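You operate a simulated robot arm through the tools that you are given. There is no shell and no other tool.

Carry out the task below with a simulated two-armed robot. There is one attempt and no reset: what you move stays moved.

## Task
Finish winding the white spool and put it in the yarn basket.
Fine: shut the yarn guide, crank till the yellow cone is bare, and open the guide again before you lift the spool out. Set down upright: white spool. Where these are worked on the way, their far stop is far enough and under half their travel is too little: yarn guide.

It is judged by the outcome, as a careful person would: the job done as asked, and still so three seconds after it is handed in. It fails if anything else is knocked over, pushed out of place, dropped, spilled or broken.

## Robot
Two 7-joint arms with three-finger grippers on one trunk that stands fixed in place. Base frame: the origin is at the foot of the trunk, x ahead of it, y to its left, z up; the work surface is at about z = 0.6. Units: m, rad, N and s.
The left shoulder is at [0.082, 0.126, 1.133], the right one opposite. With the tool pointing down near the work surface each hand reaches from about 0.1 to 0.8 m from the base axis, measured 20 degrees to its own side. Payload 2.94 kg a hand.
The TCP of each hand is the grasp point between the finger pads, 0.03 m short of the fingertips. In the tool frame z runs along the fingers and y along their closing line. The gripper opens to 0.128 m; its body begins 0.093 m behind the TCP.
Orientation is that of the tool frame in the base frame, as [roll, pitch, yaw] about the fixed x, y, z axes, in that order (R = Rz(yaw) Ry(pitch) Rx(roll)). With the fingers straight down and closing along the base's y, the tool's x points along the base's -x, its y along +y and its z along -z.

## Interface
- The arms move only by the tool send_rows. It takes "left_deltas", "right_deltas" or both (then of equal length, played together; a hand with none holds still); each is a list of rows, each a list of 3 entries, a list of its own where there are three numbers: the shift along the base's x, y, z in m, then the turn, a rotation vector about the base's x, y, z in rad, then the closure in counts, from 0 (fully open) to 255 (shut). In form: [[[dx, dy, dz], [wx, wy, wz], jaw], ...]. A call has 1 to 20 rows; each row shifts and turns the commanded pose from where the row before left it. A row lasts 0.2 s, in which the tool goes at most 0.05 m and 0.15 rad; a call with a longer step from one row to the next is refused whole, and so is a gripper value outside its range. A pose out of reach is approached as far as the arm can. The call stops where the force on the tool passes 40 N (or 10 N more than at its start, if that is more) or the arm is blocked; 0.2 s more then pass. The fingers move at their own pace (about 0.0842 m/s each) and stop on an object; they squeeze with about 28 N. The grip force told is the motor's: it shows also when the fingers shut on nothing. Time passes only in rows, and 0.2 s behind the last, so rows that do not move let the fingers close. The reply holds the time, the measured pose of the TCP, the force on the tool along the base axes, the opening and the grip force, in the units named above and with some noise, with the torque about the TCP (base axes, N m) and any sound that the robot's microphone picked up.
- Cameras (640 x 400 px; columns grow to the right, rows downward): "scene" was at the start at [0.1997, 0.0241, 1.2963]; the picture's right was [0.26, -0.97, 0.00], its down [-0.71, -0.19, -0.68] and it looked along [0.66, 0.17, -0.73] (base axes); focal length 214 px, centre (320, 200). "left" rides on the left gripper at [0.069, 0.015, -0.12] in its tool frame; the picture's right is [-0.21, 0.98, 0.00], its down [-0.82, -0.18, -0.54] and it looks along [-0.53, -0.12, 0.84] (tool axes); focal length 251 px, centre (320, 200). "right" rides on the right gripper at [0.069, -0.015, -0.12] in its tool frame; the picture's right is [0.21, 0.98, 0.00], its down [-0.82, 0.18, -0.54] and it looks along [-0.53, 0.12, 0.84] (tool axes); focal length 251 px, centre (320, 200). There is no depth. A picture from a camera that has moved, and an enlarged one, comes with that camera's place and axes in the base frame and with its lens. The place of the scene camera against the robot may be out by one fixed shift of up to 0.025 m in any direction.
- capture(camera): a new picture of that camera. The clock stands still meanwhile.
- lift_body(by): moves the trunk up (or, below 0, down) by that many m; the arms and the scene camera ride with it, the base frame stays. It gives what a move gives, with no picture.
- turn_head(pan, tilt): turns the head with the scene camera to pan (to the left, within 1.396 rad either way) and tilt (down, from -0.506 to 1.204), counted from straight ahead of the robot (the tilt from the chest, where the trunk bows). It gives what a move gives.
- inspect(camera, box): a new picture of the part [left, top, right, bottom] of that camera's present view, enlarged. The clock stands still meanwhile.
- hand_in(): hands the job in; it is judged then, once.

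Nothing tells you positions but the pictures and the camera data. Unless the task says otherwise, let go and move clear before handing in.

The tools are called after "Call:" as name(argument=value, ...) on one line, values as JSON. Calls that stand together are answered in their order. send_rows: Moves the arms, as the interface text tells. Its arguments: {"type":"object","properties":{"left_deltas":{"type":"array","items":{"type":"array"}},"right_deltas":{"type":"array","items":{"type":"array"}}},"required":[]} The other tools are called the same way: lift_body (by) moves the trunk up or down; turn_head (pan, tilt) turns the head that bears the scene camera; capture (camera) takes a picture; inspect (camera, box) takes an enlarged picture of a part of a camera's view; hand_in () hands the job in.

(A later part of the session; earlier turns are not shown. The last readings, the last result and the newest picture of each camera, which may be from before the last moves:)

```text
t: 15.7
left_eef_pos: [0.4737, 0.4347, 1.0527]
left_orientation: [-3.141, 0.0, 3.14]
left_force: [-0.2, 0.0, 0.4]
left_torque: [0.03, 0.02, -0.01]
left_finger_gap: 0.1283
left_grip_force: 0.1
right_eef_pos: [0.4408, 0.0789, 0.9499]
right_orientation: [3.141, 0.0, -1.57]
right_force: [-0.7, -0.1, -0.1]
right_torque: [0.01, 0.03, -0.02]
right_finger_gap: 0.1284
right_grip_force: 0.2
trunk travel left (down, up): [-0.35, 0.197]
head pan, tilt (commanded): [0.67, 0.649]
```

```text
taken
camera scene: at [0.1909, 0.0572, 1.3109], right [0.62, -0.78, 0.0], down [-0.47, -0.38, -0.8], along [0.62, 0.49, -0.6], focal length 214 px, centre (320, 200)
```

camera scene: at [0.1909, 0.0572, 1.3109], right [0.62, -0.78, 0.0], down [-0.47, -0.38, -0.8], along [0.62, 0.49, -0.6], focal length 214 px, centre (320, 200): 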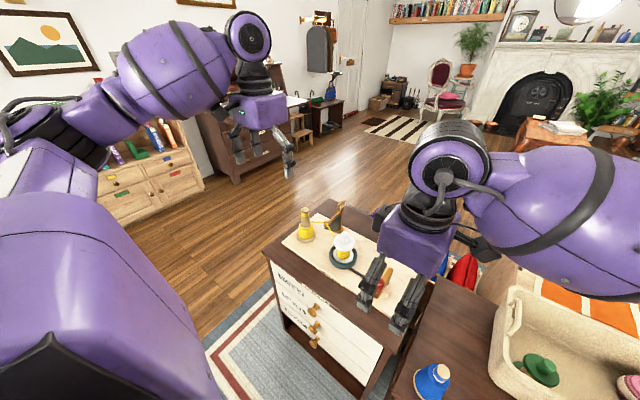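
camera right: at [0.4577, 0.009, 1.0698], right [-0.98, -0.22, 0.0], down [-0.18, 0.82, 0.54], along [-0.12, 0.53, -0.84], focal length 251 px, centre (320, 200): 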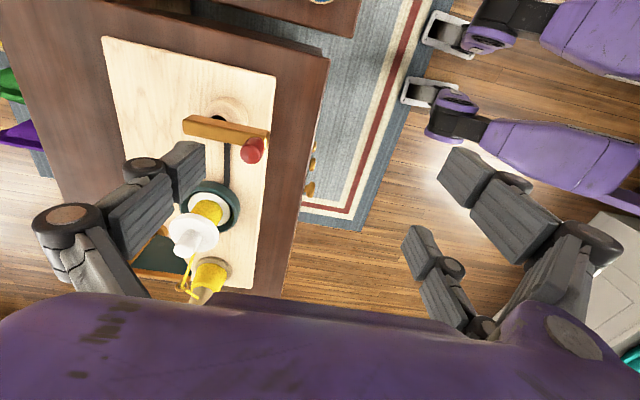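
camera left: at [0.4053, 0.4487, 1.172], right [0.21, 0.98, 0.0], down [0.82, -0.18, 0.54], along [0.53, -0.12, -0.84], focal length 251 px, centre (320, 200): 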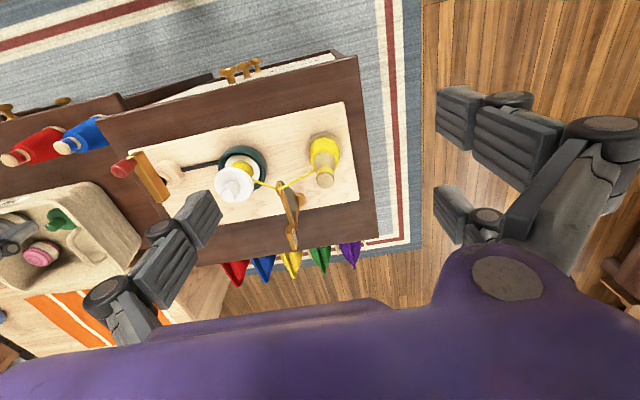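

The right hand is turned with the crank beneath it. I'll enlarge its view to fix the knob and crank axis more exactly.

Call:
inspect(camera="right", box=[110, 80, 310, 310])

Call:
inspect(camera="left", box=[90, 110, 270, 230])

Call:
inspect(camera="left", box=[200, 100, 380, 270])

```text
1.74 times, centred on (210, 195) of right
camera zoom: at [0.4577, 0.009, 1.0698], right [-0.98, -0.22, 0.0], down [-0.18, 0.82, 0.54], along [-0.12, 0.53, -0.84], focal length 437 px, centre (511, 209)
```

zoom: 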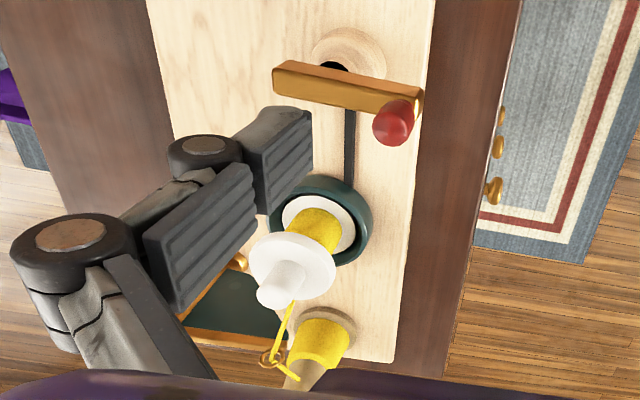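

```text
3.33 times, centred on (180, 170) of left
camera zoom: at [0.4053, 0.4487, 1.172], right [0.21, 0.98, 0.0], down [0.82, -0.18, 0.54], along [0.53, -0.12, -0.84], focal length 838 px, centre (787, 300)
```

zoom: 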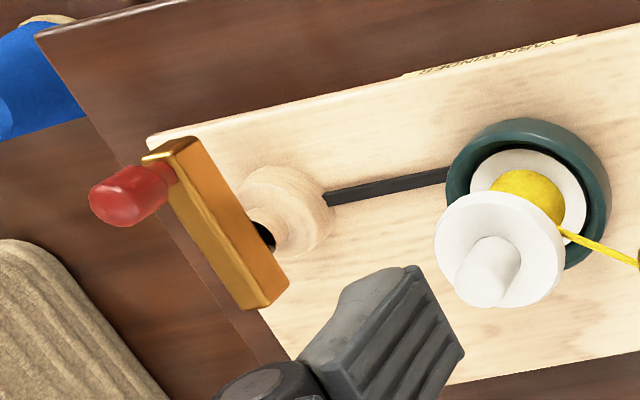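

```text
2.35 times, centred on (290, 185) of left
camera zoom: at [0.4053, 0.4487, 1.172], right [0.21, 0.98, 0.0], down [0.82, -0.18, 0.54], along [0.53, -0.12, -0.84], focal length 592 px, centre (391, 235)
```

zoom: 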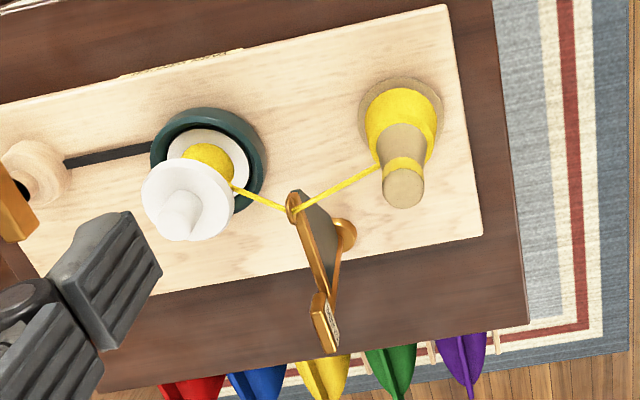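

The knob top is at (0.505, 0.119, 0.832) and the crank axis near (0.561, 0.117). I'll lower the right hand so its thumb stands behind the knob, tip just above the crank bar, and check before pushing.

Call:
send_rows(right_deltas=[[[0.0047, -0.0025, -0.04], [0, 0, 0], 0], [[0, 0, -0.04], [0, 0, 0], 0], [[0, 0, -0.03], [0, 0, 0], 0], [[0, 0, -0.027], [0, 0, 0], 0], [[0, 0, 0], [0, 0, 0], 0]])

Call:
inspect(camera="right", box=[40, 20, 340, 300])

Call:
inspect(camera="left", box=[90, 90, 270, 210])

Call:
inspect(camera="scene", box=[270, 190, 470, 330])

```text
t: 16.9
left_eef_pos: [0.4744, 0.4342, 1.0526]
left_orientation: [-3.141, -0.001, 3.141]
left_force: [-0.2, 0.2, 0.7]
left_torque: [-0.02, -0.01, -0.03]
left_finger_gap: 0.1281
left_grip_force: 0.1
right_eef_pos: [0.4466, 0.0769, 0.8112]
right_orientation: [3.141, 0.002, -1.571]
right_force: [1.4, 0.4, 0.4]
right_torque: [0.01, 0.03, 0.02]
right_finger_gap: 0.1281
right_grip_force: 0.0
trunk travel left (down, up): [-0.35, 0.197]
head pan, tilt (commanded): [0.67, 0.649]
```

```text
1.43 times, centred on (190, 160) of right
camera zoom: at [0.4621, 0.0065, 0.9314], right [-0.98, -0.21, 0.0], down [-0.18, 0.82, 0.54], along [-0.12, 0.53, -0.84], focal length 359 px, centre (506, 257)
```

zoom: 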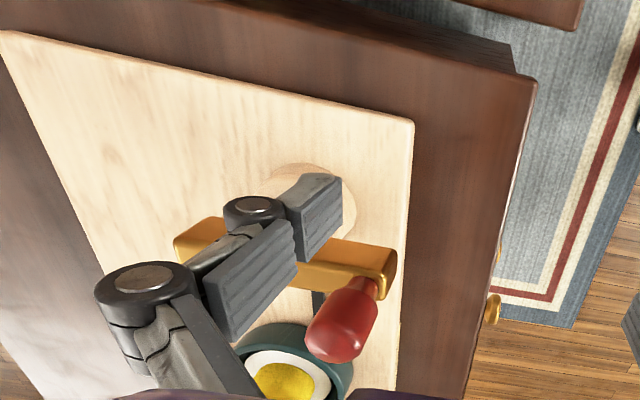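

```text
3.33 times, centred on (180, 150) of left
camera zoom: at [0.4053, 0.4491, 1.1719], right [0.21, 0.98, 0.0], down [0.82, -0.18, 0.54], along [0.53, -0.12, -0.84], focal length 838 px, centre (787, 367)
```

zoom: 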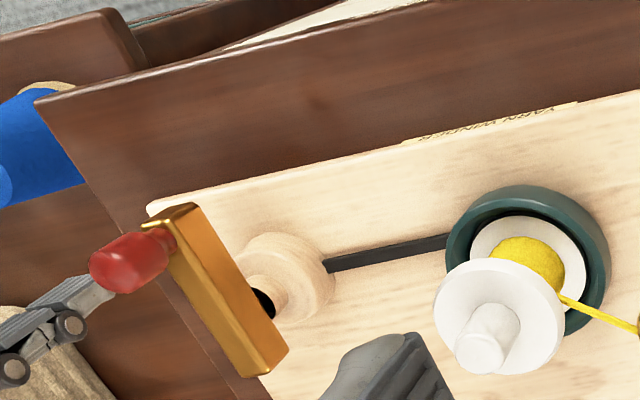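

```text
2.86 times, centred on (370, 260) of scene
camera zoom: at [0.1908, 0.0575, 1.3109], right [0.62, -0.78, 0.0], down [-0.47, -0.38, -0.8], along [0.62, 0.49, -0.6], focal length 613 px, centre (177, 29)
```

zoom: 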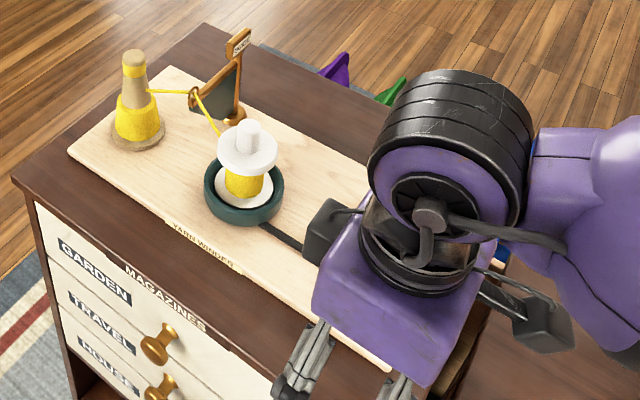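

The thumb stands behind the knob with the tip just above the bar, and nothing is touching yet. I'll push the first half turn clockwise.

Call:
send_rows(right_deltas=[[[-0.01115, 0.01593, 0], [0, 0, 0], 0], [[-0.00504, 0.01879, 0], [0, 0, 0], 0], [[0.0017, 0.01937, 0], [0, 0, 0], 0], [[0.00822, 0.01763, 0], [0, 0, 0], 0], [[0.01375, 0.01375, 0], [0, 0, 0], 0], [[0.01763, 0.00822, 0], [0, 0, 0], 0], [[0.01937, 0.0017, 0], [0, 0, 0], 0]])

Call:
inspect(camera="left", box=[90, 90, 370, 270])

Call:
inspect(camera="right", box=[40, 20, 340, 300])

```text
t: 18.5
left_eef_pos: [0.4739, 0.4336, 1.0508]
left_orientation: [3.141, 0.001, -3.14]
left_force: [-0.2, -0.5, -0.8]
left_torque: [0.0, 0.0, -0.01]
left_finger_gap: 0.1279
left_grip_force: 0.0
right_eef_pos: [0.4627, 0.1653, 0.8131]
right_orientation: [-3.14, 0.002, -1.57]
right_force: [-0.3, -0.2, -0.3]
right_torque: [0.01, 0.03, -0.01]
right_finger_gap: 0.1281
right_grip_force: 0.1
right hand out of reach, approached as far as the arm can: row 6, 7
trunk travel left (down, up): [-0.35, 0.197]
head pan, tilt (commanded): [0.67, 0.649]
```

```text
2.22 times, centred on (230, 180) of left
camera zoom: at [0.4055, 0.4491, 1.1718], right [0.21, 0.98, 0.0], down [0.82, -0.18, 0.54], along [0.53, -0.12, -0.84], focal length 559 px, centre (520, 244)
```

zoom: 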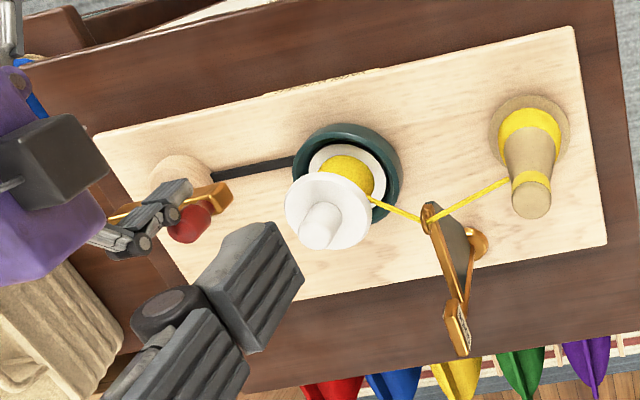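

```text
1.43 times, centred on (190, 160) of right
camera zoom: at [0.4787, 0.0963, 0.9329], right [-0.98, -0.21, 0.0], down [-0.18, 0.82, 0.54], along [-0.12, 0.53, -0.84], focal length 359 px, centre (506, 257)
```

zoom: 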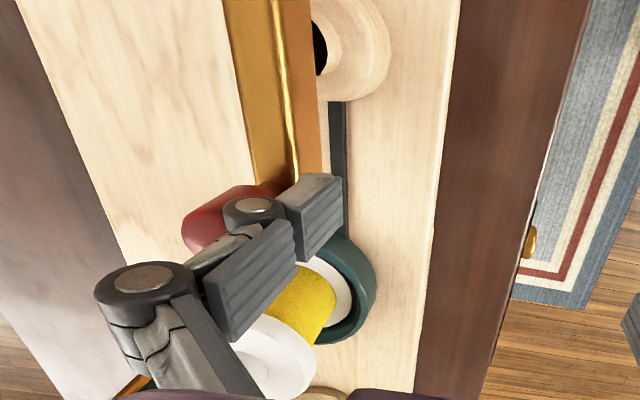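

Cranking clockwise works: the yarn on the cone has visibly shrunk. The right arm ran out of reach at this wrist angle near the top of the circle. I'll lift clear and try the circle in the air with the hand turned back 30°.

Call:
send_rows(right_deltas=[[[0, 0, 0.04], [0, 0, 0], 0], [[0, 0, 0.04], [0, 0, 0], 0], [[0, 0, 0.04], [0, 0, 0], 0], [[0.0046, 0.0109, 0], [0, 0, -0.1309], 0], [[0.0046, 0.0109, 0], [0, 0, -0.1309], 0], [[0.0046, 0.0109, 0], [0, 0, -0.1309], 0], [[0.0046, 0.0109, 0], [0, 0, -0.1309], 0], [[0.01937, 0.0017, 0], [0, 0, 0], 0], [[0.01879, -0.00504, 0], [0, 0, 0], 0], [[0.01593, -0.01115, 0], [0, 0, 0], 0], [[0.01115, -0.01593, 0], [0, 0, 0], 0], [[0.00504, -0.01879, 0], [0, 0, 0], 0], [[-0.0017, -0.01937, 0], [0, 0, 0], 0], [[-0.00822, -0.01763, 0], [0, 0, 0], 0], [[-0.01375, -0.01375, 0], [0, 0, 0], 0], [[-0.01763, -0.00822, 0], [0, 0, 0], 0], [[-0.01937, -0.0017, 0], [0, 0, 0], 0]])

Call:
inspect(camera="left", box=[90, 90, 370, 270])

```text
t: 22.1
left_eef_pos: [0.4741, 0.434, 1.0523]
left_orientation: [-3.141, 0.001, -3.141]
left_force: [0.6, -0.2, -0.3]
left_torque: [0.0, 0.0, 0.0]
left_finger_gap: 0.1281
left_grip_force: 0.1
right_eef_pos: [0.4913, 0.0984, 0.9335]
right_orientation: [3.141, 0.001, -2.096]
right_force: [-0.4, -0.9, 0.2]
right_torque: [-0.02, 0.0, -0.01]
right_finger_gap: 0.1281
right_grip_force: 0.0
trunk travel left (down, up): [-0.35, 0.197]
head pan, tilt (commanded): [0.67, 0.649]
```

```text
2.22 times, centred on (230, 180) of left
camera zoom: at [0.4052, 0.4491, 1.1719], right [0.21, 0.98, 0.0], down [0.82, -0.18, 0.54], along [0.53, -0.12, -0.84], focal length 559 px, centre (520, 244)
```

zoom: 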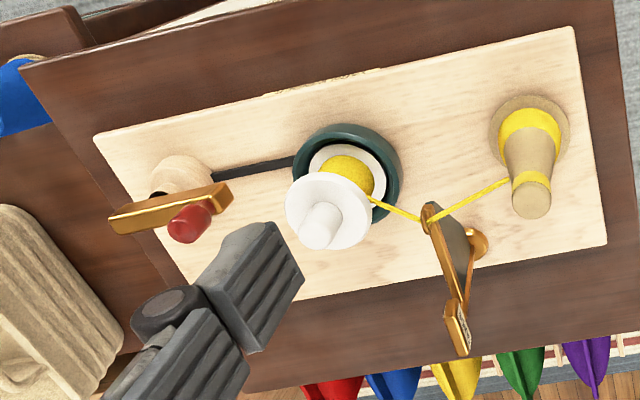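

With the hand turned back 30° the arm reached that part of the circle, and the crank has stayed where I left it. I'll carry on round in the air to a point behind the knob and come down there.

Call:
send_rows(right_deltas=[[[-0.01879, 0.00504, 0], [0, 0, 0], 0], [[-0.01593, 0.01115, 0], [0, 0, 0], 0], [[-0.01115, 0.01593, 0], [0, 0, 0], 0], [[-0.00504, 0.01879, 0], [0, 0, 0], 0], [[0.0017, 0.01937, 0], [0, 0, 0], 0], [[0.00822, 0.01763, 0], [0, 0, 0], 0], [[0, 0, -0.04], [0, 0, 0], 0], [[0, 0, -0.04], [0, 0, 0], 0], [[0, 0, -0.03], [0, 0, 0], 0], [[0, 0, -0.011], [0, 0, 0], 0], [[0, 0, 0], [0, 0, 0], 0]])

Call:
inspect(camera="left", box=[90, 90, 370, 270])

Call:
inspect(camera="right", box=[40, 20, 340, 300])

```text
t: 24.5
left_eef_pos: [0.474, 0.4357, 1.0529]
left_orientation: [3.141, -0.001, -3.141]
left_force: [0.0, -0.5, -0.6]
left_torque: [-0.02, -0.01, 0.01]
left_finger_gap: 0.128
left_grip_force: 0.0
right_eef_pos: [0.4503, 0.1869, 0.8123]
right_orientation: [-3.141, 0.002, -2.092]
right_force: [-0.1, -0.7, 1.0]
right_torque: [-0.03, 0.01, -0.01]
right_finger_gap: 0.1282
right_grip_force: 0.0
trunk travel left (down, up): [-0.35, 0.197]
head pan, tilt (commanded): [0.67, 0.649]
```

```text
2.22 times, centred on (230, 180) of left
camera zoom: at [0.4054, 0.4491, 1.1718], right [0.21, 0.98, 0.0], down [0.82, -0.18, 0.54], along [0.53, -0.12, -0.84], focal length 559 px, centre (520, 244)
```

zoom: 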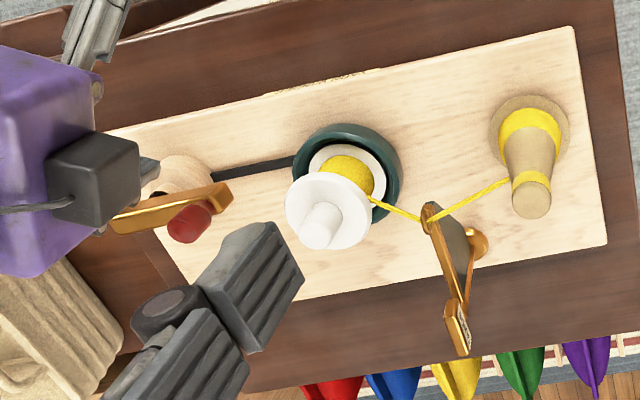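

```text
1.43 times, centred on (190, 160) of right
camera zoom: at [0.4299, 0.1193, 0.9322], right [-0.95, 0.3, 0.0], down [0.25, 0.8, 0.54], along [0.16, 0.52, -0.84], focal length 359 px, centre (506, 257)
```

zoom: 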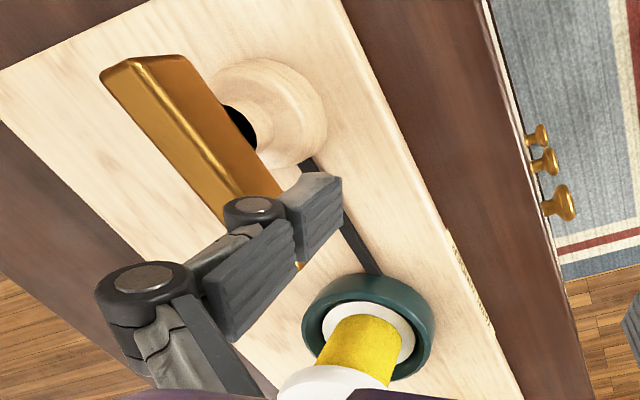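

The thumb is behind the knob on the far circle side and the arm reaches everywhere now. I'll push on about half a turn and check the cone.

Call:
send_rows(right_deltas=[[[0.01375, 0.01375, 0], [0, 0, 0], 0], [[0.01763, 0.00822, 0], [0, 0, 0], 0], [[0.01937, 0.0017, 0], [0, 0, 0], 0], [[0.01879, -0.00504, 0], [0, 0, 0], 0], [[0.01593, -0.01115, 0], [0, 0, 0], 0], [[0.01115, -0.01593, 0], [0, 0, 0], 0], [[0.00504, -0.01879, 0], [0, 0, 0], 0], [[-0.0017, -0.01937, 0], [0, 0, 0], 0], [[-0.00822, -0.01763, 0], [0, 0, 0], 0], [[-0.01375, -0.01375, 0], [0, 0, 0], 0], [[-0.01763, -0.00822, 0], [0, 0, 0], 0], [[-0.01937, -0.0017, 0], [0, 0, 0], 0]])

Call:
inspect(camera="left", box=[90, 90, 370, 270])

Call:
inspect(camera="right", box=[40, 20, 340, 300])

```text
t: 27.1
left_eef_pos: [0.4733, 0.4345, 1.0533]
left_orientation: [-3.14, 0.001, 3.14]
left_force: [0.1, 0.3, 0.2]
left_torque: [-0.03, 0.03, 0.01]
left_finger_gap: 0.1283
left_grip_force: 0.1
right_eef_pos: [0.4909, 0.0987, 0.8099]
right_orientation: [-3.141, 0.001, -2.096]
right_force: [0.4, 0.3, 0.3]
right_torque: [0.02, 0.01, 0.01]
right_finger_gap: 0.1279
right_grip_force: 0.0
trunk travel left (down, up): [-0.35, 0.197]
head pan, tilt (commanded): [0.67, 0.649]
```

```text
2.22 times, centred on (230, 180) of left
camera zoom: at [0.4053, 0.4491, 1.1719], right [0.21, 0.98, 0.0], down [0.82, -0.18, 0.54], along [0.53, -0.12, -0.84], focal length 559 px, centre (520, 244)
```

zoom: 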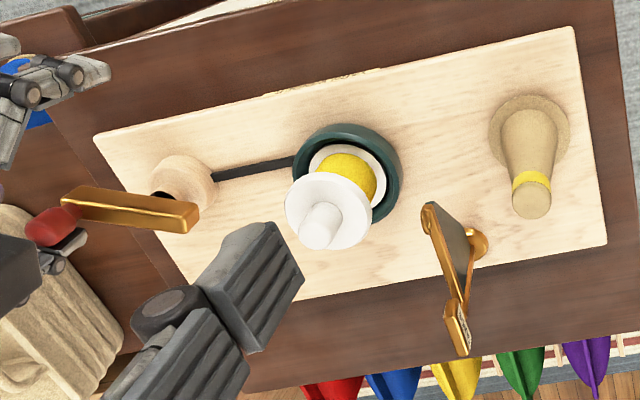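

```text
1.43 times, centred on (190, 160) of right
camera zoom: at [0.4692, 0.0312, 0.9314], right [-0.95, 0.3, 0.0], down [0.26, 0.8, 0.54], along [0.16, 0.52, -0.84], focal length 359 px, centre (506, 257)
```

zoom: 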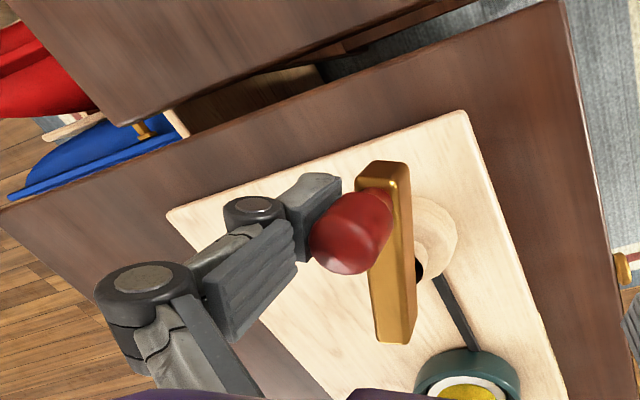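

The lower yarn has left the cone and the strand is gone; a yellow band remains near the cone's top. I'll look closely to see whether that is yarn or a painted band.

Call:
inspect(camera="left", box=[280, 120, 360, 200])

Call:
inspect(camera="scene", box=[280, 190, 380, 280])

Call:
inspect(camera="left", box=[200, 130, 280, 210])

```text
5.00 times, centred on (320, 160) of left
camera zoom: at [0.4053, 0.4491, 1.1719], right [0.21, 0.98, 0.0], down [0.82, -0.18, 0.54], along [0.53, -0.12, -0.84], focal length 1257 px, centre (320, 400)
```

zoom: 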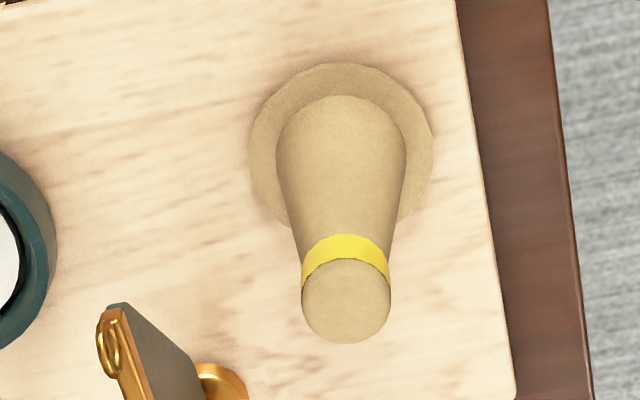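

```text
4.44 times, centred on (330, 235) of scene
camera zoom: at [0.1907, 0.0576, 1.3109], right [0.62, -0.78, 0.0], down [-0.47, -0.38, -0.8], along [0.62, 0.49, -0.6], focal length 953 px, centre (276, 44)
```

zoom: 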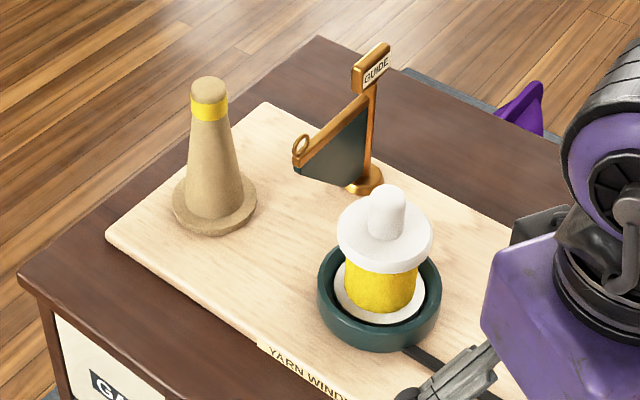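

```text
5.00 times, centred on (240, 170) of left
camera zoom: at [0.4053, 0.4491, 1.1719], right [0.21, 0.98, 0.0], down [0.82, -0.18, 0.54], along [0.53, -0.12, -0.84], focal length 1257 px, centre (720, 350)
```

zoom: 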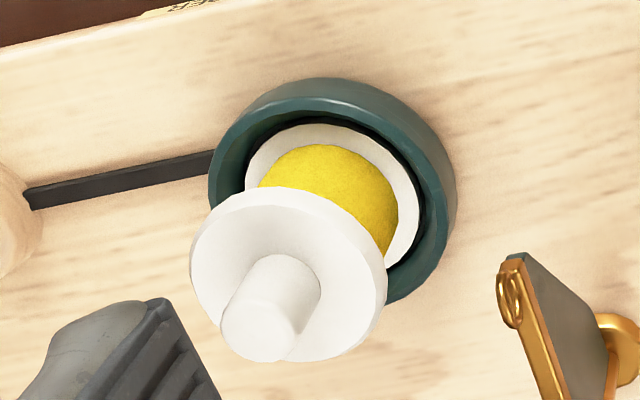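

The cone body is bare fibre now, the strand is gone and the spool is fuller. The flat yellow band at the top is part of the cone, unchanged since the start. I'll crank a small extra arc to be sure, then lift the right hand clear.

Call:
send_rows(right_deltas=[[[-0.01879, 0.00504, 0], [0, 0, 0], 0], [[-0.01593, 0.01115, 0], [0, 0, 0], 0], [[-0.01115, 0.01593, 0], [0, 0, 0], 0], [[0.008, -0.012, 0], [0, 0, 0], 0], [[0, 0, 0.04], [0, 0, 0], 0], [[0, 0, 0.04], [0, 0, 0], 0], [[0, 0, 0.05], [0, 0, 0], 0], [[0, -0.04, 0.02], [0, 0, 0], 0], [[0, -0.04, 0.02], [0, 0, 0.1309], 0], [[0, -0.04, 0.02], [0, 0, -0.1309], 0], [[0, -0.04, 0], [0, 0, -0.1309], 0], [[0, 0, 0], [0, 0, -0.1309], 0], [[0, 0, 0], [0, 0, -0.1309], 0]])

Call:
inspect(camera="left", box=[90, 90, 370, 270])

Call:
capture(camera="right")

Call:
capture(camera="scene")

```text
t: 29.9
left_eef_pos: [0.4733, 0.4341, 1.0524]
left_orientation: [3.141, -0.001, -3.141]
left_force: [0.2, -0.6, 0.2]
left_torque: [0.04, 0.01, 0.0]
left_finger_gap: 0.1277
left_grip_force: 0.0
right_eef_pos: [0.4549, -0.0423, 1.0023]
right_orientation: [3.142, 0.002, -2.49]
right_force: [0.3, -0.7, 0.4]
right_torque: [0.01, 0.01, -0.02]
right_finger_gap: 0.1279
right_grip_force: 0.1
trunk travel left (down, up): [-0.35, 0.197]
head pan, tilt (commanded): [0.67, 0.649]
```

```text
2.22 times, centred on (230, 180) of left
camera zoom: at [0.4054, 0.4485, 1.172], right [0.21, 0.98, 0.0], down [0.82, -0.18, 0.54], along [0.53, -0.12, -0.84], focal length 559 px, centre (520, 244)
```

zoom: 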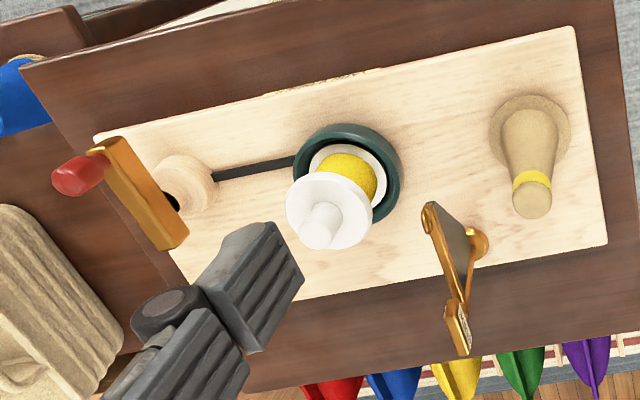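

```text
taken
camera right: at [0.4079, -0.0956, 1.1225], right [-0.76, 0.65, 0.0], down [0.54, 0.64, 0.54], along [0.35, 0.41, -0.84], focal length 251 px, centre (320, 200)
```

right: 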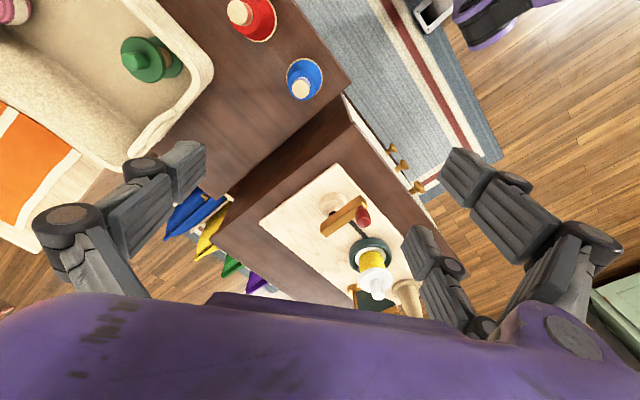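

```text
taken
camera scene: at [0.1909, 0.057, 1.3109], right [0.62, -0.78, 0.0], down [-0.47, -0.38, -0.8], along [0.62, 0.49, -0.6], focal length 214 px, centre (320, 200)
```

scene: 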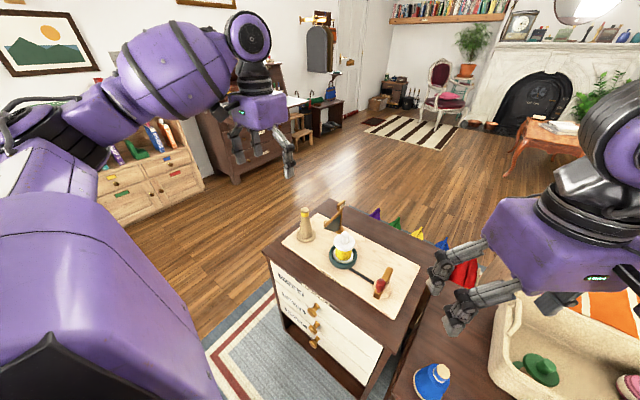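

The cone is bare and the right hand is out of the way. Now I'll bring the left hand over the +y side of the shut guide, so the thumb can push it back open.

Call:
send_rows(left_deltas=[[[0.04, 0.006, -0.01], [0, 0, 0], 0], [[0.04, 0.006, -0.02], [0, 0, 0], 0], [[0.04, 0.006, -0.02], [0, 0, 0], 0], [[0.027, 0.003, -0.02], [0, 0, 0], 0], [[0, 0, -0.04], [0, 0, 0], 0], [[0, 0, -0.03], [0, 0, 0], 0], [[0, 0, 0], [0, 0, 0], 0]])

Call:
capture(camera="left")

Call:
inspect(camera="scene", box=[260, 150, 440, 300])

```text
t: 31.5
left_eef_pos: [0.6217, 0.4551, 0.9133]
left_orientation: [-3.141, 0.001, 3.141]
left_force: [-0.5, -0.1, 0.5]
left_torque: [-0.02, 0.0, -0.01]
left_finger_gap: 0.128
left_grip_force: 0.0
right_eef_pos: [0.4533, -0.0416, 1.0039]
right_orientation: [-3.14, 0.001, -2.486]
right_force: [0.1, -0.1, 0.0]
right_torque: [0.0, 0.01, 0.02]
right_finger_gap: 0.1279
right_grip_force: 0.1
trunk travel left (down, up): [-0.35, 0.197]
head pan, tilt (commanded): [0.67, 0.649]
```

```text
taken
camera left: at [0.5518, 0.4706, 1.0321], right [0.21, 0.98, 0.0], down [0.82, -0.18, 0.54], along [0.53, -0.12, -0.84], focal length 251 px, centre (320, 200)
```

left: 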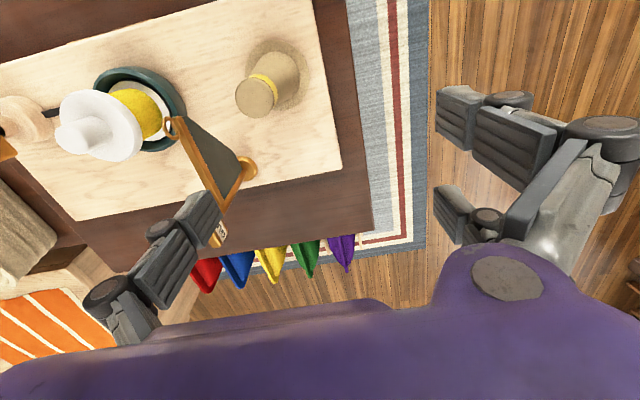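

```text
2.67 times, centred on (350, 225) of scene
camera zoom: at [0.1905, 0.0575, 1.311], right [0.62, -0.78, 0.0], down [-0.47, -0.38, -0.8], along [0.62, 0.49, -0.6], focal length 572 px, centre (240, 133)
```

zoom: 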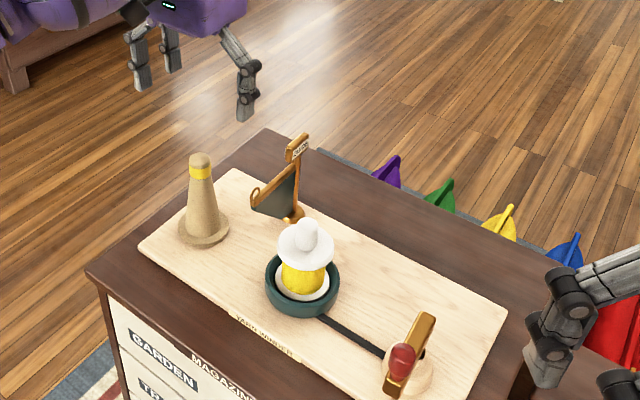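

The thumb is above the space between the flag and the cone. I'll lower it there and check before pushing.

Call:
send_rows(left_deltas=[[[0, 0, -0.04], [0, 0, 0], 0], [[0, 0, -0.04], [0, 0, 0], 0], [[0, 0, -0.031], [0, 0, 0], 0], [[0, 0, 0], [0, 0, 0], 0]])

Call:
capture(camera="left")

Call:
inspect(camera="scene", box=[260, 150, 440, 300])

```text
t: 32.5
left_eef_pos: [0.6206, 0.4567, 0.8028]
left_orientation: [-3.141, 0.002, -3.141]
left_force: [-0.4, -0.6, 0.8]
left_torque: [0.0, -0.05, -0.02]
left_finger_gap: 0.1281
left_grip_force: 0.1
right_eef_pos: [0.4532, -0.0419, 1.0027]
right_orientation: [3.141, 0.001, -2.487]
right_force: [-0.1, -0.3, 0.0]
right_torque: [-0.01, 0.01, -0.02]
right_finger_gap: 0.1281
right_grip_force: 0.0
trunk travel left (down, up): [-0.35, 0.197]
head pan, tilt (commanded): [0.67, 0.649]
```

```text
taken
camera left: at [0.5515, 0.4703, 0.9213], right [0.21, 0.98, 0.0], down [0.82, -0.18, 0.54], along [0.53, -0.12, -0.84], focal length 251 px, centre (320, 200)
```

left: 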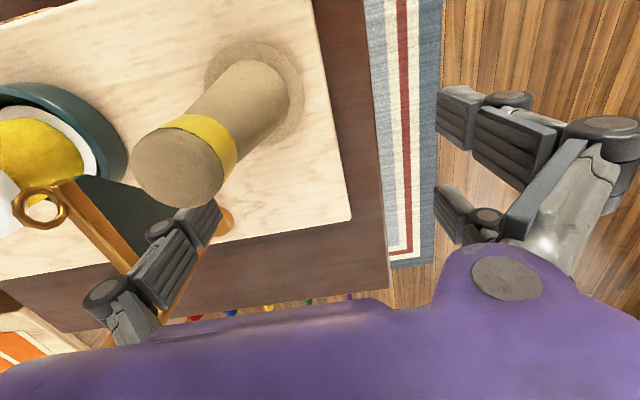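

```text
2.67 times, centred on (350, 225) of scene
camera zoom: at [0.1906, 0.0574, 1.3109], right [0.62, -0.78, 0.0], down [-0.47, -0.38, -0.8], along [0.62, 0.49, -0.6], focal length 572 px, centre (240, 133)
```

zoom: 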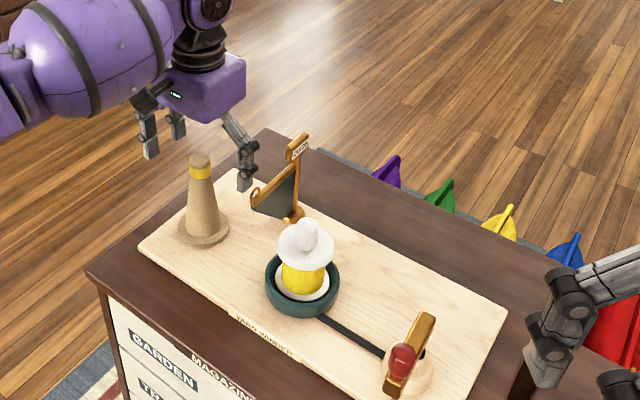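

The thumb sits between flag and cone, touching neither. I'll sweep it along the arc to swing the guide back toward open.

Call:
send_rows(left_deltas=[[[0, -0.0105, 0], [0, 0, 0], 0], [[0, -0.0105, 0], [0, 0, 0], 0], [[-0.001, -0.009, 0], [0, 0, 0], 0], [[-0.001, -0.009, 0], [0, 0, 0], 0], [[0.002, -0.0088, 0], [0, 0, 0], 0], [[0.002, -0.0088, 0], [0, 0, 0], 0], [[0.005, -0.0076, 0], [0, 0, 0], 0], [[0.005, -0.0076, 0], [0, 0, 0], 0], [[0, 0, 0], [0, 0, 0], 0]])

Call:
capture(camera="left")

Call:
inspect(camera="scene", box=[260, 150, 440, 300])

```text
t: 34.5
left_eef_pos: [0.6321, 0.3849, 0.8009]
left_orientation: [3.14, 0.002, -3.14]
left_force: [-0.3, 0.0, 0.5]
left_torque: [-0.01, -0.02, -0.04]
left_finger_gap: 0.128
left_grip_force: 0.1
right_eef_pos: [0.4535, -0.0408, 1.0021]
right_orientation: [-3.141, 0.0, -2.488]
right_force: [-0.6, -0.3, -0.2]
right_torque: [0.01, -0.02, -0.03]
right_finger_gap: 0.1281
right_grip_force: 0.0
trunk travel left (down, up): [-0.35, 0.197]
head pan, tilt (commanded): [0.67, 0.649]
```

```text
taken
camera left: at [0.5646, 0.3984, 0.9204], right [0.21, 0.98, 0.0], down [0.82, -0.18, 0.54], along [0.53, -0.12, -0.84], focal length 251 px, centre (320, 200)
```

left: 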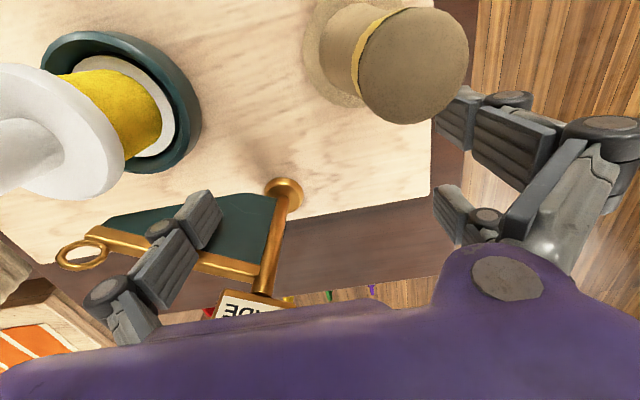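

```text
2.67 times, centred on (350, 225) of scene
camera zoom: at [0.1908, 0.0577, 1.3109], right [0.62, -0.78, 0.0], down [-0.47, -0.38, -0.8], along [0.62, 0.49, -0.6], focal length 572 px, centre (240, 133)
```

zoom: 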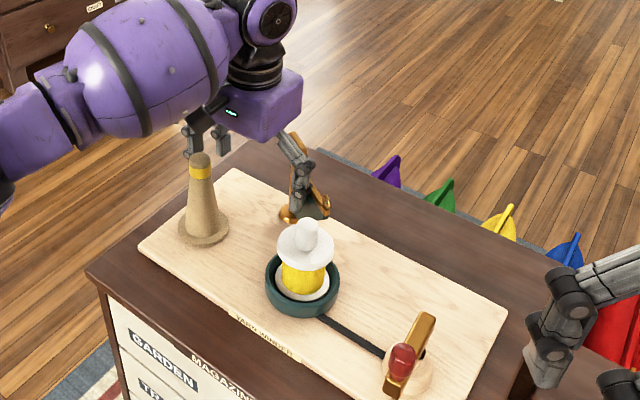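

The guide is swinging open and about three quarters back. I'll finish the push to its open stop in small steps.

Call:
send_rows(left_deltas=[[[0.007, -0.005, 0], [0, 0, 0], 0], [[0.007, -0.005, 0], [0, 0, 0], 0], [[0.005, -0.001, 0], [0, 0, 0], 0], [[0.004, -0.001, 0], [0, 0, 0], 0], [[0, 0, 0], [0, 0, 0], 0]])

Call:
capture(camera="left")

Call:
inspect(camera="scene", box=[260, 150, 440, 300])

```text
t: 35.7
left_eef_pos: [0.6507, 0.3729, 0.8014]
left_orientation: [3.14, -0.008, 3.138]
left_force: [-37.8, 0.8, -0.4]
left_torque: [0.02, -0.72, -2.85]
left_finger_gap: 0.1269
left_grip_force: 0.1
right_eef_pos: [0.4506, -0.0389, 1.0042]
right_orientation: [-3.14, 0.003, -2.487]
right_force: [-0.3, 0.2, -0.4]
right_torque: [0.0, -0.01, 0.02]
right_finger_gap: 0.1278
right_grip_force: 0.1
trunk travel left (down, up): [-0.35, 0.197]
head pan, tilt (commanded): [0.67, 0.649]
```

```text
taken
camera left: at [0.5829, 0.3869, 0.9213], right [0.22, 0.98, 0.0], down [0.82, -0.18, 0.53], along [0.52, -0.12, -0.84], focal length 251 px, centre (320, 200)
```

left: 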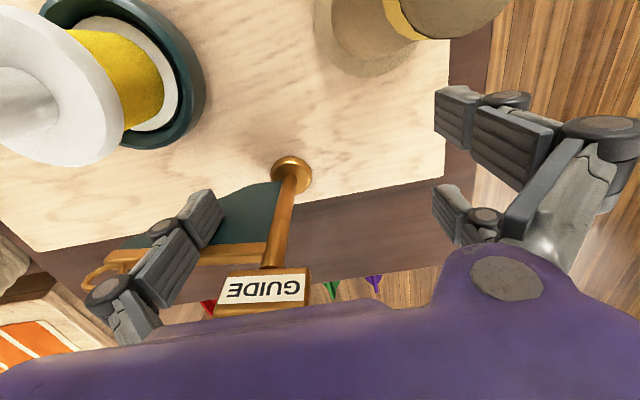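

```text
2.67 times, centred on (350, 225) of scene
camera zoom: at [0.1869, 0.0577, 1.3114], right [0.62, -0.78, 0.0], down [-0.47, -0.38, -0.8], along [0.63, 0.49, -0.6], focal length 572 px, centre (240, 133)
```

zoom: 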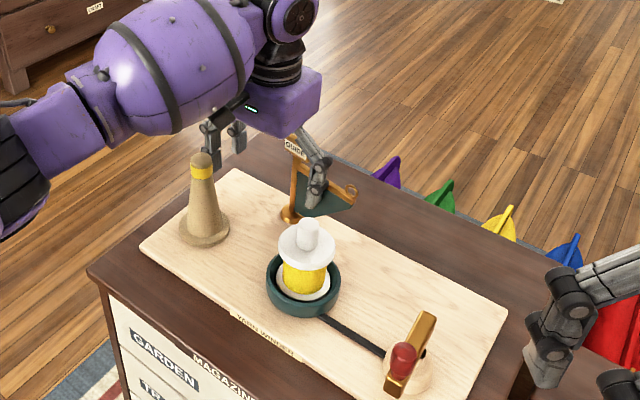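

The guide is against its open stop. I'll back off, lift, and park the left hand away to the left.

Call:
send_rows(left_deltas=[[[-0.009, 0, 0], [0, 0, 0], 0], [[-0.009, 0, 0], [0, 0, 0], 0], [[0, 0, 0.04], [0, 0, 0], 0], [[0, 0, 0.05], [0, 0, 0], 0], [[0, 0, 0.05], [0, 0, 0], 0], [[-0.01, 0.01, 0.05], [0, 0, 0], 0], [[-0.04, 0.02, 0.04], [0, 0, 0], 0], [[-0.04, 0.02, 0.02], [0, 0, 0], 0], [[-0.04, 0.02, 0], [0, 0, 0], 0], [[-0.04, 0.02, 0], [0, 0, 0], 0], [[-0.02, 0.02, 0], [0, 0, 0], 0], [[0, 0, 0], [0, 0, 0], 0]])

Call:
capture(camera="left")

Call:
inspect(camera="left", box=[180, 80, 420, 230])

Call:
inspect(camera="scene", box=[260, 170, 440, 300])

```text
refused: row 6 steps farther than a row can; nothing moved
```

```text
taken
camera left: at [0.5829, 0.3869, 0.9213], right [0.22, 0.98, 0.0], down [0.82, -0.18, 0.53], along [0.52, -0.12, -0.84], focal length 251 px, centre (320, 200)
```

left: 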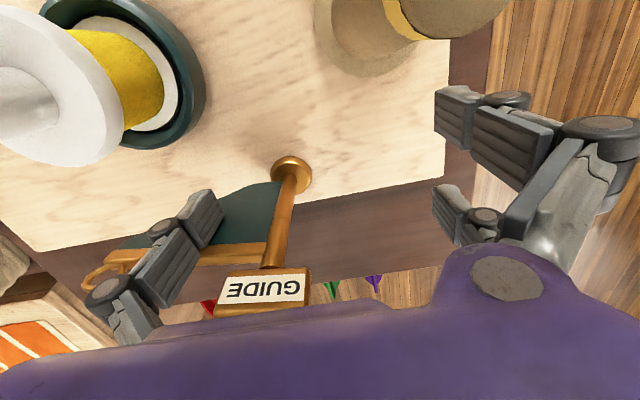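

```text
2.67 times, centred on (300, 155) of left
camera zoom: at [0.5829, 0.3869, 0.9213], right [0.22, 0.98, 0.0], down [0.82, -0.18, 0.53], along [0.52, -0.12, -0.84], focal length 670 px, centre (373, 320)
```

zoom: 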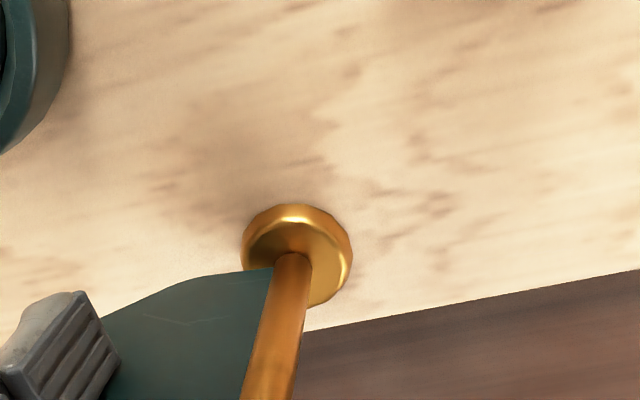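

```text
3.08 times, centred on (350, 235) of scene
camera zoom: at [0.1869, 0.0577, 1.3114], right [0.62, -0.78, 0.0], down [-0.47, -0.38, -0.8], along [0.63, 0.49, -0.6], focal length 660 px, centre (228, 92)
```

zoom: 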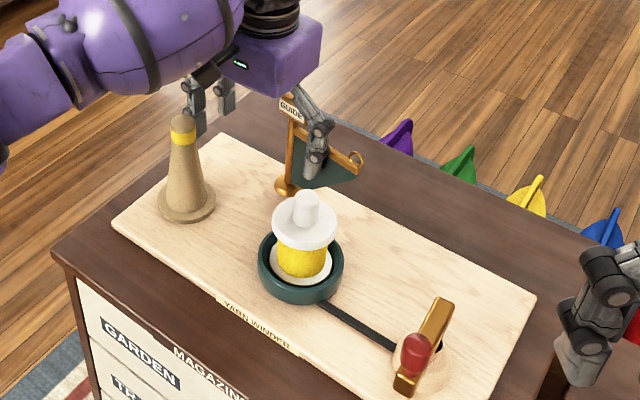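

That call was refused for one over-long row and nothing moved. The thumb still rests on the open guide, so I'll resend with shorter steps.

Call:
send_rows(left_deltas=[[[-0.009, 0, 0], [0, 0, 0], 0], [[-0.009, 0, 0], [0, 0, 0], 0], [[0, 0, 0.04], [0, 0, 0], 0], [[0, 0, 0.045], [0, 0, 0], 0], [[0, 0, 0.045], [0, 0, 0], 0], [[-0.01, 0.01, 0.04], [0, 0, 0], 0], [[-0.035, 0.015, 0.03], [0, 0, 0], 0], [[-0.04, 0.015, 0.02], [0, 0, 0], 0], [[-0.04, 0.02, 0.02], [0, 0, 0], 0], [[-0.04, 0.02, 0.01], [0, 0, 0], 0], [[-0.03, 0.02, 0], [0, 0, 0], 0], [[0, 0, 0], [0, 0, 0], 0]])

Call:
capture(camera="left")

Call:
inspect(camera="left", box=[180, 80, 420, 230])

Call:
inspect(camera="scene", box=[260, 170, 440, 300])

```text
t: 38.3
left_eef_pos: [0.4422, 0.4731, 1.0518]
left_orientation: [3.14, 0.001, 3.14]
left_force: [0.3, -0.7, -0.3]
left_torque: [-0.02, 0.04, 0.0]
left_finger_gap: 0.1281
left_grip_force: 0.1
right_eef_pos: [0.4529, -0.0412, 1.0018]
right_orientation: [3.141, 0.001, -2.488]
right_force: [0.7, -0.6, -0.2]
right_torque: [-0.02, 0.01, -0.01]
right_finger_gap: 0.1282
right_grip_force: 0.0
trunk travel left (down, up): [-0.35, 0.197]
head pan, tilt (commanded): [0.67, 0.649]
```

```text
taken
camera left: at [0.3743, 0.4869, 1.1706], right [0.22, 0.98, 0.0], down [0.82, -0.18, 0.54], along [0.53, -0.12, -0.84], focal length 251 px, centre (320, 200)
```

left: 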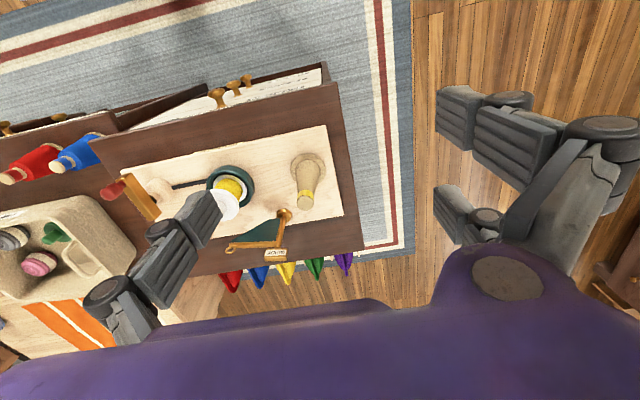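

```text
2.67 times, centred on (300, 155) of left
camera zoom: at [0.3743, 0.4869, 1.1706], right [0.22, 0.98, 0.0], down [0.82, -0.18, 0.54], along [0.53, -0.12, -0.84], focal length 670 px, centre (373, 320)
```

zoom: 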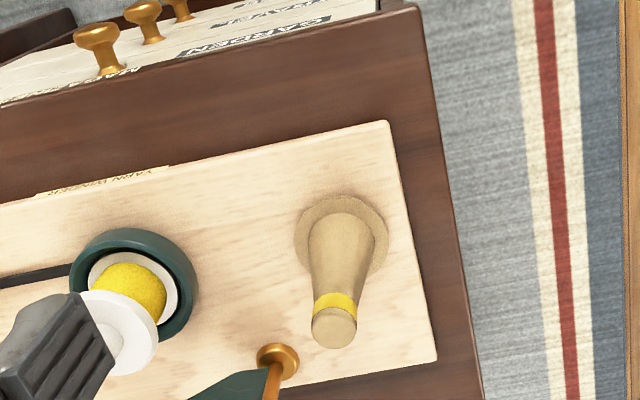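

```text
3.08 times, centred on (350, 235) of scene
camera zoom: at [0.1916, 0.0573, 1.3108], right [0.62, -0.78, 0.0], down [-0.47, -0.38, -0.8], along [0.62, 0.49, -0.6], focal length 660 px, centre (228, 92)
```

zoom: 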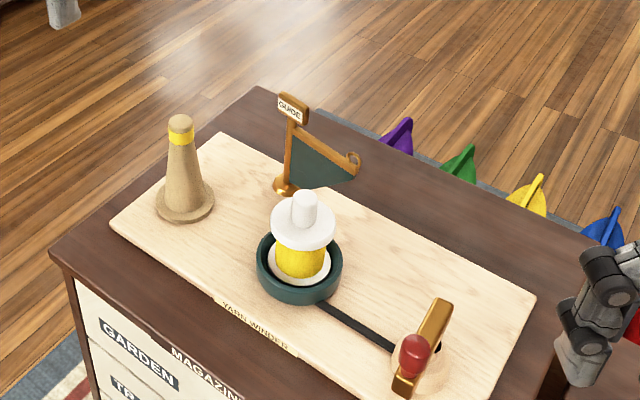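

The guide is open again and everything stands as it was. Before lifting the spool I'll take the right hand over the basket to choose a free spot.

Call:
send_rows(right_deltas=[[[0.018, -0.039, 0.017], [0, 0, -0.0936], 0], [[0.018, -0.039, 0.017], [0, 0, -0.0936], 0], [[0.018, -0.039, 0.017], [0, 0, -0.0936], 0], [[0.018, -0.039, 0.017], [0, 0, -0.0936], 0], [[0.018, -0.039, 0.017], [0, 0, -0.0936], 0], [[0.018, -0.039, 0.017], [0, 0, -0.0936], 0], [[0.018, -0.039, 0.017], [0, 0, -0.0936], 0], [[0, 0, 0], [0, 0, 0], 0]])

Call:
capture(camera="right")

Call:
turn_head(pan=-0.1, tilt=0.85)

Call:
capture(camera="scene")

```text
t: 40.1
left_eef_pos: [0.4429, 0.473, 1.0513]
left_orientation: [3.141, 0.0, -3.141]
left_force: [0.3, 0.4, 0.0]
left_torque: [-0.02, -0.02, 0.02]
left_finger_gap: 0.1282
left_grip_force: 0.0
right_eef_pos: [0.5781, -0.3137, 1.1214]
right_orientation: [-3.141, 0.0, 3.139]
right_force: [-0.9, -0.2, 0.4]
right_torque: [-0.04, -0.01, 0.05]
right_finger_gap: 0.1277
right_grip_force: 0.0
trunk travel left (down, up): [-0.35, 0.197]
head pan, tilt (commanded): [0.67, 0.649]
```

```text
taken
camera right: at [0.5101, -0.3286, 1.241], right [-0.21, 0.98, 0.0], down [0.82, 0.18, 0.54], along [0.53, 0.11, -0.84], focal length 251 px, centre (320, 200)
```

right: 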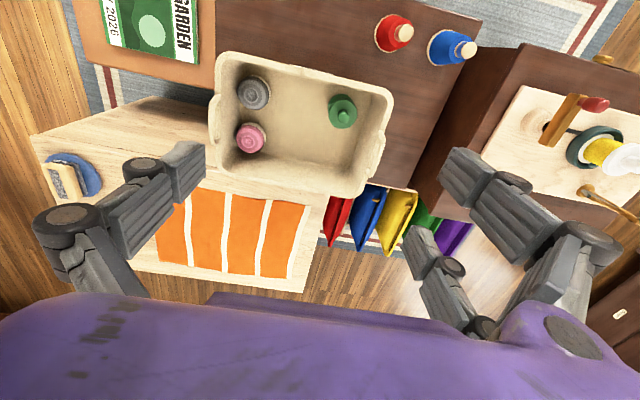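

```text
t: 41.2
left_eef_pos: [0.4429, 0.4735, 1.0509]
left_orientation: [3.141, -0.001, 3.141]
left_force: [-0.4, -0.9, 0.7]
left_torque: [0.01, -0.01, 0.03]
left_finger_gap: 0.128
left_grip_force: 0.1
right_eef_pos: [0.5782, -0.314, 1.1209]
right_orientation: [3.141, 0.001, -3.141]
right_force: [0.6, 1.1, 0.0]
right_torque: [-0.03, 0.02, 0.02]
right_finger_gap: 0.1281
right_grip_force: 0.1
trunk travel left (down, up): [-0.35, 0.197]
head pan, tilt (commanded): [-0.099, 0.85]
```

```text
taken
camera scene: at [0.2007, -0.004, 1.2943], right [-0.1, -1.0, 0.0], down [-0.75, 0.07, -0.66], along [0.66, -0.07, -0.75], focal length 214 px, centre (320, 200)
```

scene: 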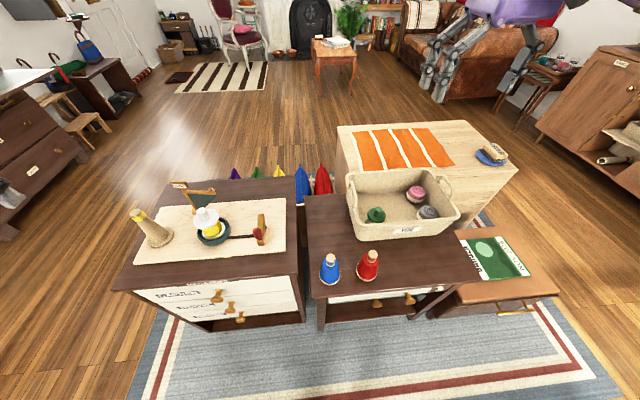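

Call:
inspect(camera="right", box=[195, 40, 405, 210])

Call:
inspect(camera="scene", box=[330, 155, 480, 255])

Call:
inspect(camera="scene", box=[120, 165, 300, 275])

```text
2.35 times, centred on (300, 125) of right
camera zoom: at [0.51, -0.3284, 1.2408], right [-0.21, 0.98, 0.0], down [0.82, 0.18, 0.54], along [0.53, 0.12, -0.84], focal length 592 px, centre (367, 376)
```

zoom: 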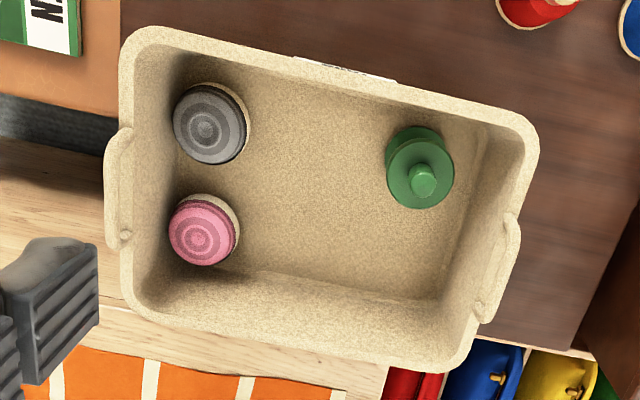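

```text
4.00 times, centred on (405, 205) of scene
camera zoom: at [0.2007, -0.004, 1.2943], right [-0.1, -1.0, 0.0], down [-0.75, 0.07, -0.66], along [0.66, -0.07, -0.75], focal length 858 px, centre (-20, 180)
```

zoom: 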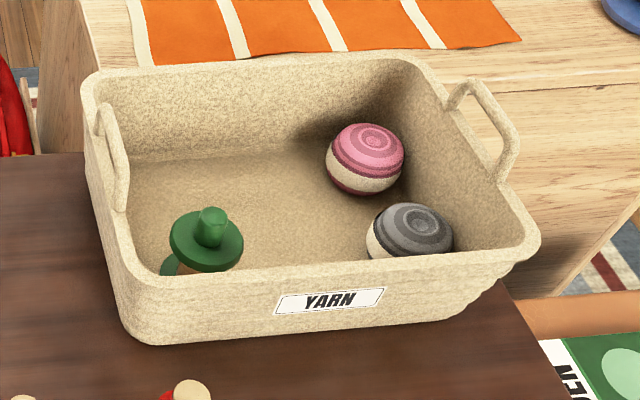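

```text
3.56 times, centred on (210, 220) of scene
camera zoom: at [0.2007, -0.004, 1.2943], right [-0.1, -1.0, 0.0], down [-0.75, 0.07, -0.66], along [0.66, -0.07, -0.75], focal length 763 px, centre (711, 129)
```

zoom: 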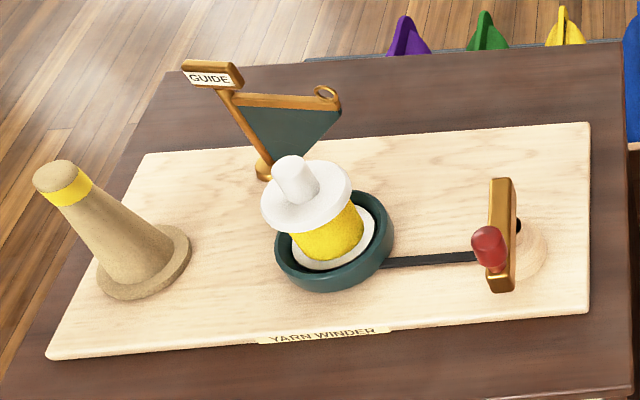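

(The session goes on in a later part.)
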